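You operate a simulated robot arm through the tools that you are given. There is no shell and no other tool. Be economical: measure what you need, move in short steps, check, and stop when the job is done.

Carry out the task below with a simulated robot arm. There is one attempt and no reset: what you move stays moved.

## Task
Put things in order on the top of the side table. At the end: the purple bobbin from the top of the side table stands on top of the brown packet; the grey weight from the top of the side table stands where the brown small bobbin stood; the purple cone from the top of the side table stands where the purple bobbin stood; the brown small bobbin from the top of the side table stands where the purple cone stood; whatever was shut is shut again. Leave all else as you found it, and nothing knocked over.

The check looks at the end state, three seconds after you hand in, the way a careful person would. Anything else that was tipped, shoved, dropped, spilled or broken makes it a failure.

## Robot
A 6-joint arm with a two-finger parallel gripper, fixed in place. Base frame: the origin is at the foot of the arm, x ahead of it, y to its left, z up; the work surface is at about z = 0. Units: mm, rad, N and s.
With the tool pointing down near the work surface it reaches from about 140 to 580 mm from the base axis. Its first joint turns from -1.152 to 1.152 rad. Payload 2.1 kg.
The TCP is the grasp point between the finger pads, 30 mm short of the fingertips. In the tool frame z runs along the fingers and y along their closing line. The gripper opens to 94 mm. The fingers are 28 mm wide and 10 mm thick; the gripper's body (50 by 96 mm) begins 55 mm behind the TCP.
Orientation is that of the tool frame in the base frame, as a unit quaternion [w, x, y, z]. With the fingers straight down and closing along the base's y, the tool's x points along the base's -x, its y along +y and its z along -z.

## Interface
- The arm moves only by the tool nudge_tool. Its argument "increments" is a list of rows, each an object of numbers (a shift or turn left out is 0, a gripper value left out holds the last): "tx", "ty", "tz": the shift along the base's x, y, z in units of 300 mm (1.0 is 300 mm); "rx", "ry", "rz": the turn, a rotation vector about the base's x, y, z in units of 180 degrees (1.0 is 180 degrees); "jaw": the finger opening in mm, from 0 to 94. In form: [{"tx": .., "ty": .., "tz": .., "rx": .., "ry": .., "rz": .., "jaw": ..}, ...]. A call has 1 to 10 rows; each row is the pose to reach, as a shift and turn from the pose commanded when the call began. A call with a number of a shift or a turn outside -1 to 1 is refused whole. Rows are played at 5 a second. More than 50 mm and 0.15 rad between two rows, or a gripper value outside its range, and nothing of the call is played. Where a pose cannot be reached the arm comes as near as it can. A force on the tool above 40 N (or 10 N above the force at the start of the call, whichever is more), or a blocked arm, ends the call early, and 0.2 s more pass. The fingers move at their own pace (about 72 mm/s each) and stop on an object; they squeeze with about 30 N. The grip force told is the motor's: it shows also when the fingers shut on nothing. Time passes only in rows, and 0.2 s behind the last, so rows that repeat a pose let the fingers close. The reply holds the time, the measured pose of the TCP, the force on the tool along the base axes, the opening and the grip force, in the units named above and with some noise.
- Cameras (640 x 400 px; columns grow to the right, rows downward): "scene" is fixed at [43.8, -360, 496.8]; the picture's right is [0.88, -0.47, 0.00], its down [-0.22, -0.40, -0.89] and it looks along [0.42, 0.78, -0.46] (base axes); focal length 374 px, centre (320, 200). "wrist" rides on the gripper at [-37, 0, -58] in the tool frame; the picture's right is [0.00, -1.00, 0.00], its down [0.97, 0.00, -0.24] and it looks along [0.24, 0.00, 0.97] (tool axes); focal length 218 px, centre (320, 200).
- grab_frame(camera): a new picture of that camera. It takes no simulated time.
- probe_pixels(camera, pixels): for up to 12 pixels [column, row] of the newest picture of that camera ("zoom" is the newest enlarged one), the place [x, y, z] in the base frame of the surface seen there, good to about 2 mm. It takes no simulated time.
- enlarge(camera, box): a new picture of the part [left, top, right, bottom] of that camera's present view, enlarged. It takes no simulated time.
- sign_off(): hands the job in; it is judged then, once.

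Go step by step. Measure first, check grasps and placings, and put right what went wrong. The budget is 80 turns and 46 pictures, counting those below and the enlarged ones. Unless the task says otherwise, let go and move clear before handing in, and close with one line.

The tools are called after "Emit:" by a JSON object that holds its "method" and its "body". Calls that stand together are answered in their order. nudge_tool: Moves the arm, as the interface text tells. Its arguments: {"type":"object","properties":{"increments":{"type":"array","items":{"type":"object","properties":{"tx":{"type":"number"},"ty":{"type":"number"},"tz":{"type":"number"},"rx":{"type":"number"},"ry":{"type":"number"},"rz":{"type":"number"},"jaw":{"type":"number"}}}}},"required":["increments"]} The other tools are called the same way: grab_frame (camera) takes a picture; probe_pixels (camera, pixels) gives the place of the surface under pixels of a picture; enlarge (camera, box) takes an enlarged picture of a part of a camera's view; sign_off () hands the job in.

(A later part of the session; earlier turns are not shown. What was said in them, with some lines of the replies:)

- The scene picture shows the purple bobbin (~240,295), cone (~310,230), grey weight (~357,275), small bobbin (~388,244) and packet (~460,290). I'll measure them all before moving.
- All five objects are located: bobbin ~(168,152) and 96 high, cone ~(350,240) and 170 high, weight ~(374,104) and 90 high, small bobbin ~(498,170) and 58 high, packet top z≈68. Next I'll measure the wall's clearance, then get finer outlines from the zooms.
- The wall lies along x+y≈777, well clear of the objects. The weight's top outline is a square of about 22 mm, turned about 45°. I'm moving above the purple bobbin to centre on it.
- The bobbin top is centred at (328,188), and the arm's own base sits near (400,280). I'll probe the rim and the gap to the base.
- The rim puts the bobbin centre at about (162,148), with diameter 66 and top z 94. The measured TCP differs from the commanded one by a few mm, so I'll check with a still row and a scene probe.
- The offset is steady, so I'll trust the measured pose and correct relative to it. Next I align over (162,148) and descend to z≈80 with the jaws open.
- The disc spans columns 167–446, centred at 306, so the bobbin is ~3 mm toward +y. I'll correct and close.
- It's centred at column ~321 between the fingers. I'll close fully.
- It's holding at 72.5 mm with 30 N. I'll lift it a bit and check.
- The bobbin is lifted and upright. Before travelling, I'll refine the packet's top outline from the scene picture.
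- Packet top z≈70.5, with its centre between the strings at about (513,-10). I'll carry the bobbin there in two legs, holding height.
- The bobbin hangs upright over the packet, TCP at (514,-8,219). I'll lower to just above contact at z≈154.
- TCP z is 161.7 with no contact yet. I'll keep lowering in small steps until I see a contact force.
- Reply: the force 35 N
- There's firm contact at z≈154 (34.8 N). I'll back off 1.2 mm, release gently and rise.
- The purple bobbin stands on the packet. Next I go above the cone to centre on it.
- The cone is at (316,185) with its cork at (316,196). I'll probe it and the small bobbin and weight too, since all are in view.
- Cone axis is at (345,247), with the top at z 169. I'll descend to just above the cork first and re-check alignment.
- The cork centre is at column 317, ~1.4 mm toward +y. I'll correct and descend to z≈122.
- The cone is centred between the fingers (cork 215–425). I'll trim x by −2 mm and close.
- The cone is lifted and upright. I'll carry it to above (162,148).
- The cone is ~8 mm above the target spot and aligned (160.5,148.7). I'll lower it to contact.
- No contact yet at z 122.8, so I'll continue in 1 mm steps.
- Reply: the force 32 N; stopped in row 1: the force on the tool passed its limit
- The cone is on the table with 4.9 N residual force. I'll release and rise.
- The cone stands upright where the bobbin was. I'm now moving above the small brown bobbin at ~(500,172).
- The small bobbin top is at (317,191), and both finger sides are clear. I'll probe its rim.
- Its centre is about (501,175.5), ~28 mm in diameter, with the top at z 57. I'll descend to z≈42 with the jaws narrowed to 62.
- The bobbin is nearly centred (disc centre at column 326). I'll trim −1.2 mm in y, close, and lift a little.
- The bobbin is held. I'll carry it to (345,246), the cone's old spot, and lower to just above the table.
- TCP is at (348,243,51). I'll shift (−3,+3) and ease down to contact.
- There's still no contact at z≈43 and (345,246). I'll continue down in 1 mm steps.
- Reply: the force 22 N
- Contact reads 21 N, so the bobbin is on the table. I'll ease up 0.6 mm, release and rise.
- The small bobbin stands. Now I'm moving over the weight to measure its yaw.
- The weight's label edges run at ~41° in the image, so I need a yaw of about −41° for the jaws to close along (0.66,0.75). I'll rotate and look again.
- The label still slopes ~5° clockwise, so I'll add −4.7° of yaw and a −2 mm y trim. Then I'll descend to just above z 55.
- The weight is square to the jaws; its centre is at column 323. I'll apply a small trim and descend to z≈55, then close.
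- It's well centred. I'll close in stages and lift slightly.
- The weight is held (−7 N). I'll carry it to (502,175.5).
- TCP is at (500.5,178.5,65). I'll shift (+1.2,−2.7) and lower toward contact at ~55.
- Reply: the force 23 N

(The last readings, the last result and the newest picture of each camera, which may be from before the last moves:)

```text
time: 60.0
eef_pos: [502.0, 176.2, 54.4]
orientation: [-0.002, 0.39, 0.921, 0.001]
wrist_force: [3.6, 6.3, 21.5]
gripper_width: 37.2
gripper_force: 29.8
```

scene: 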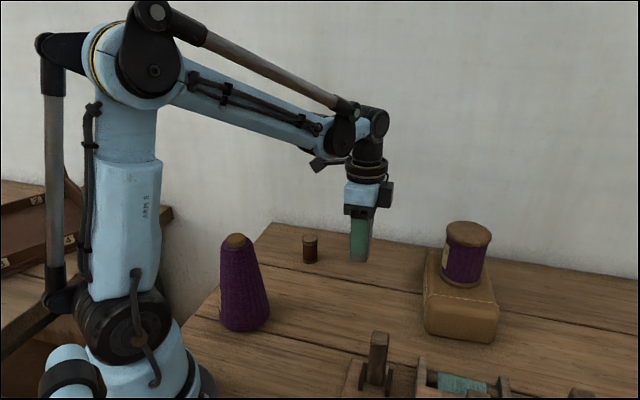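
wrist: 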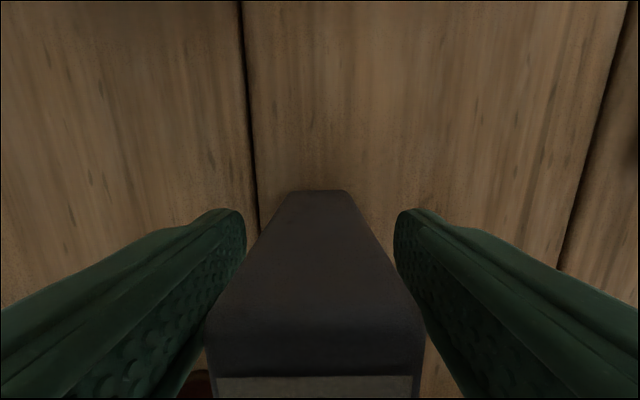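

The weight is in contact with the table (13–21 N) at (502,176). I'll ease up, release and rise straight.

Emit:
{"method": "nudge_tool", "body": {"increments": [{"tz": 0.003}, {"tz": 0.003, "jaw": 45}, {"tz": 0.003, "jaw": 62}, {"tz": 0.003, "jaw": 62}]}}

Emit:
{"method": "nudge_tool", "body": {"increments": [{"tz": 0.04}, {"tz": 0.12}, {"tz": 0.26}, {"tz": 0.4}, {"tz": 0.54}, {"tz": 0.6}, {"tz": 0.6}]}}

Emit:
{"method": "grab_frame", "body": {"camera": "scene"}}

Emit:
{"method": "grab_frame", "body": {"camera": "wrist"}}

```text
time: 61.0
eef_pos: [502.5, 175.0, 54.3]
orientation: [-0.001, 0.39, 0.921, -0.001]
wrist_force: [0.1, -0.4, -0.5]
gripper_width: 62.0
gripper_force: 0.1
```

```text
time: 62.5
eef_pos: [500.0, 176.0, 233.7]
orientation: [-0.001, 0.39, 0.921, 0.0]
wrist_force: [-0.2, 0.5, -0.2]
gripper_width: 61.8
gripper_force: 0.1
```

```text
15 pictures are left
```

scene: 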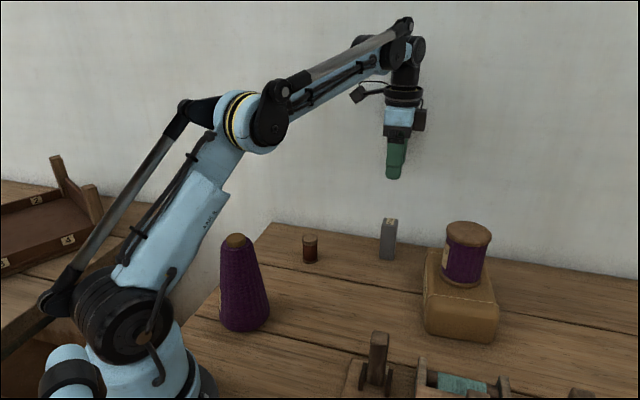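

```text
14 pictures are left
```

wrist: 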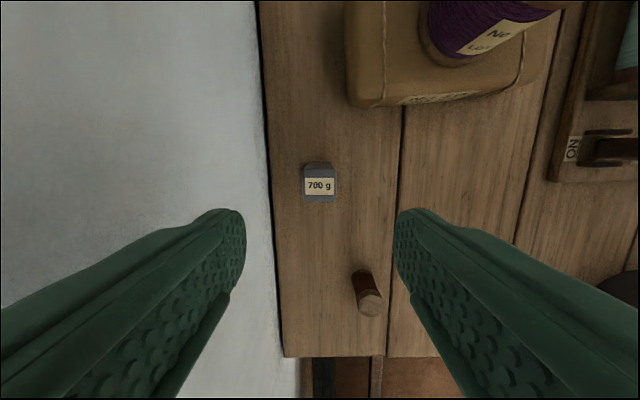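

All four objects stand upright in both views. One last check of the final positions by probing the tops.

Emit:
{"method": "probe_pixels", "body": {"camera": "scene", "pixels": [[236, 239], [310, 238], [389, 222], [468, 233]]}}

Emit:
{"method": "probe_pixels", "body": {"camera": "wrist", "pixels": [[320, 186], [370, 303]]}}

```text
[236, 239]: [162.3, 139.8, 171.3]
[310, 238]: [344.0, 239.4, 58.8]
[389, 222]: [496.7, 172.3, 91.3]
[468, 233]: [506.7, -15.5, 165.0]
```

```text
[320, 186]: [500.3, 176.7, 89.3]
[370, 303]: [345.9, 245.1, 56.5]
```

The positions match the targets, nothing is tipped, and the gripper is clear, so I'm handing in.

Emit:
{"method": "sign_off", "body": {}}

```text
The job is handed in.
```

The job is handed in: the purple bobbin stands on the brown packet, the cone is where the bobbin was, the small brown bobbin where the cone was, and the grey weight where the small bobbin was. I saw nothing on the table top that needed shutting, and nothing was knocked over.
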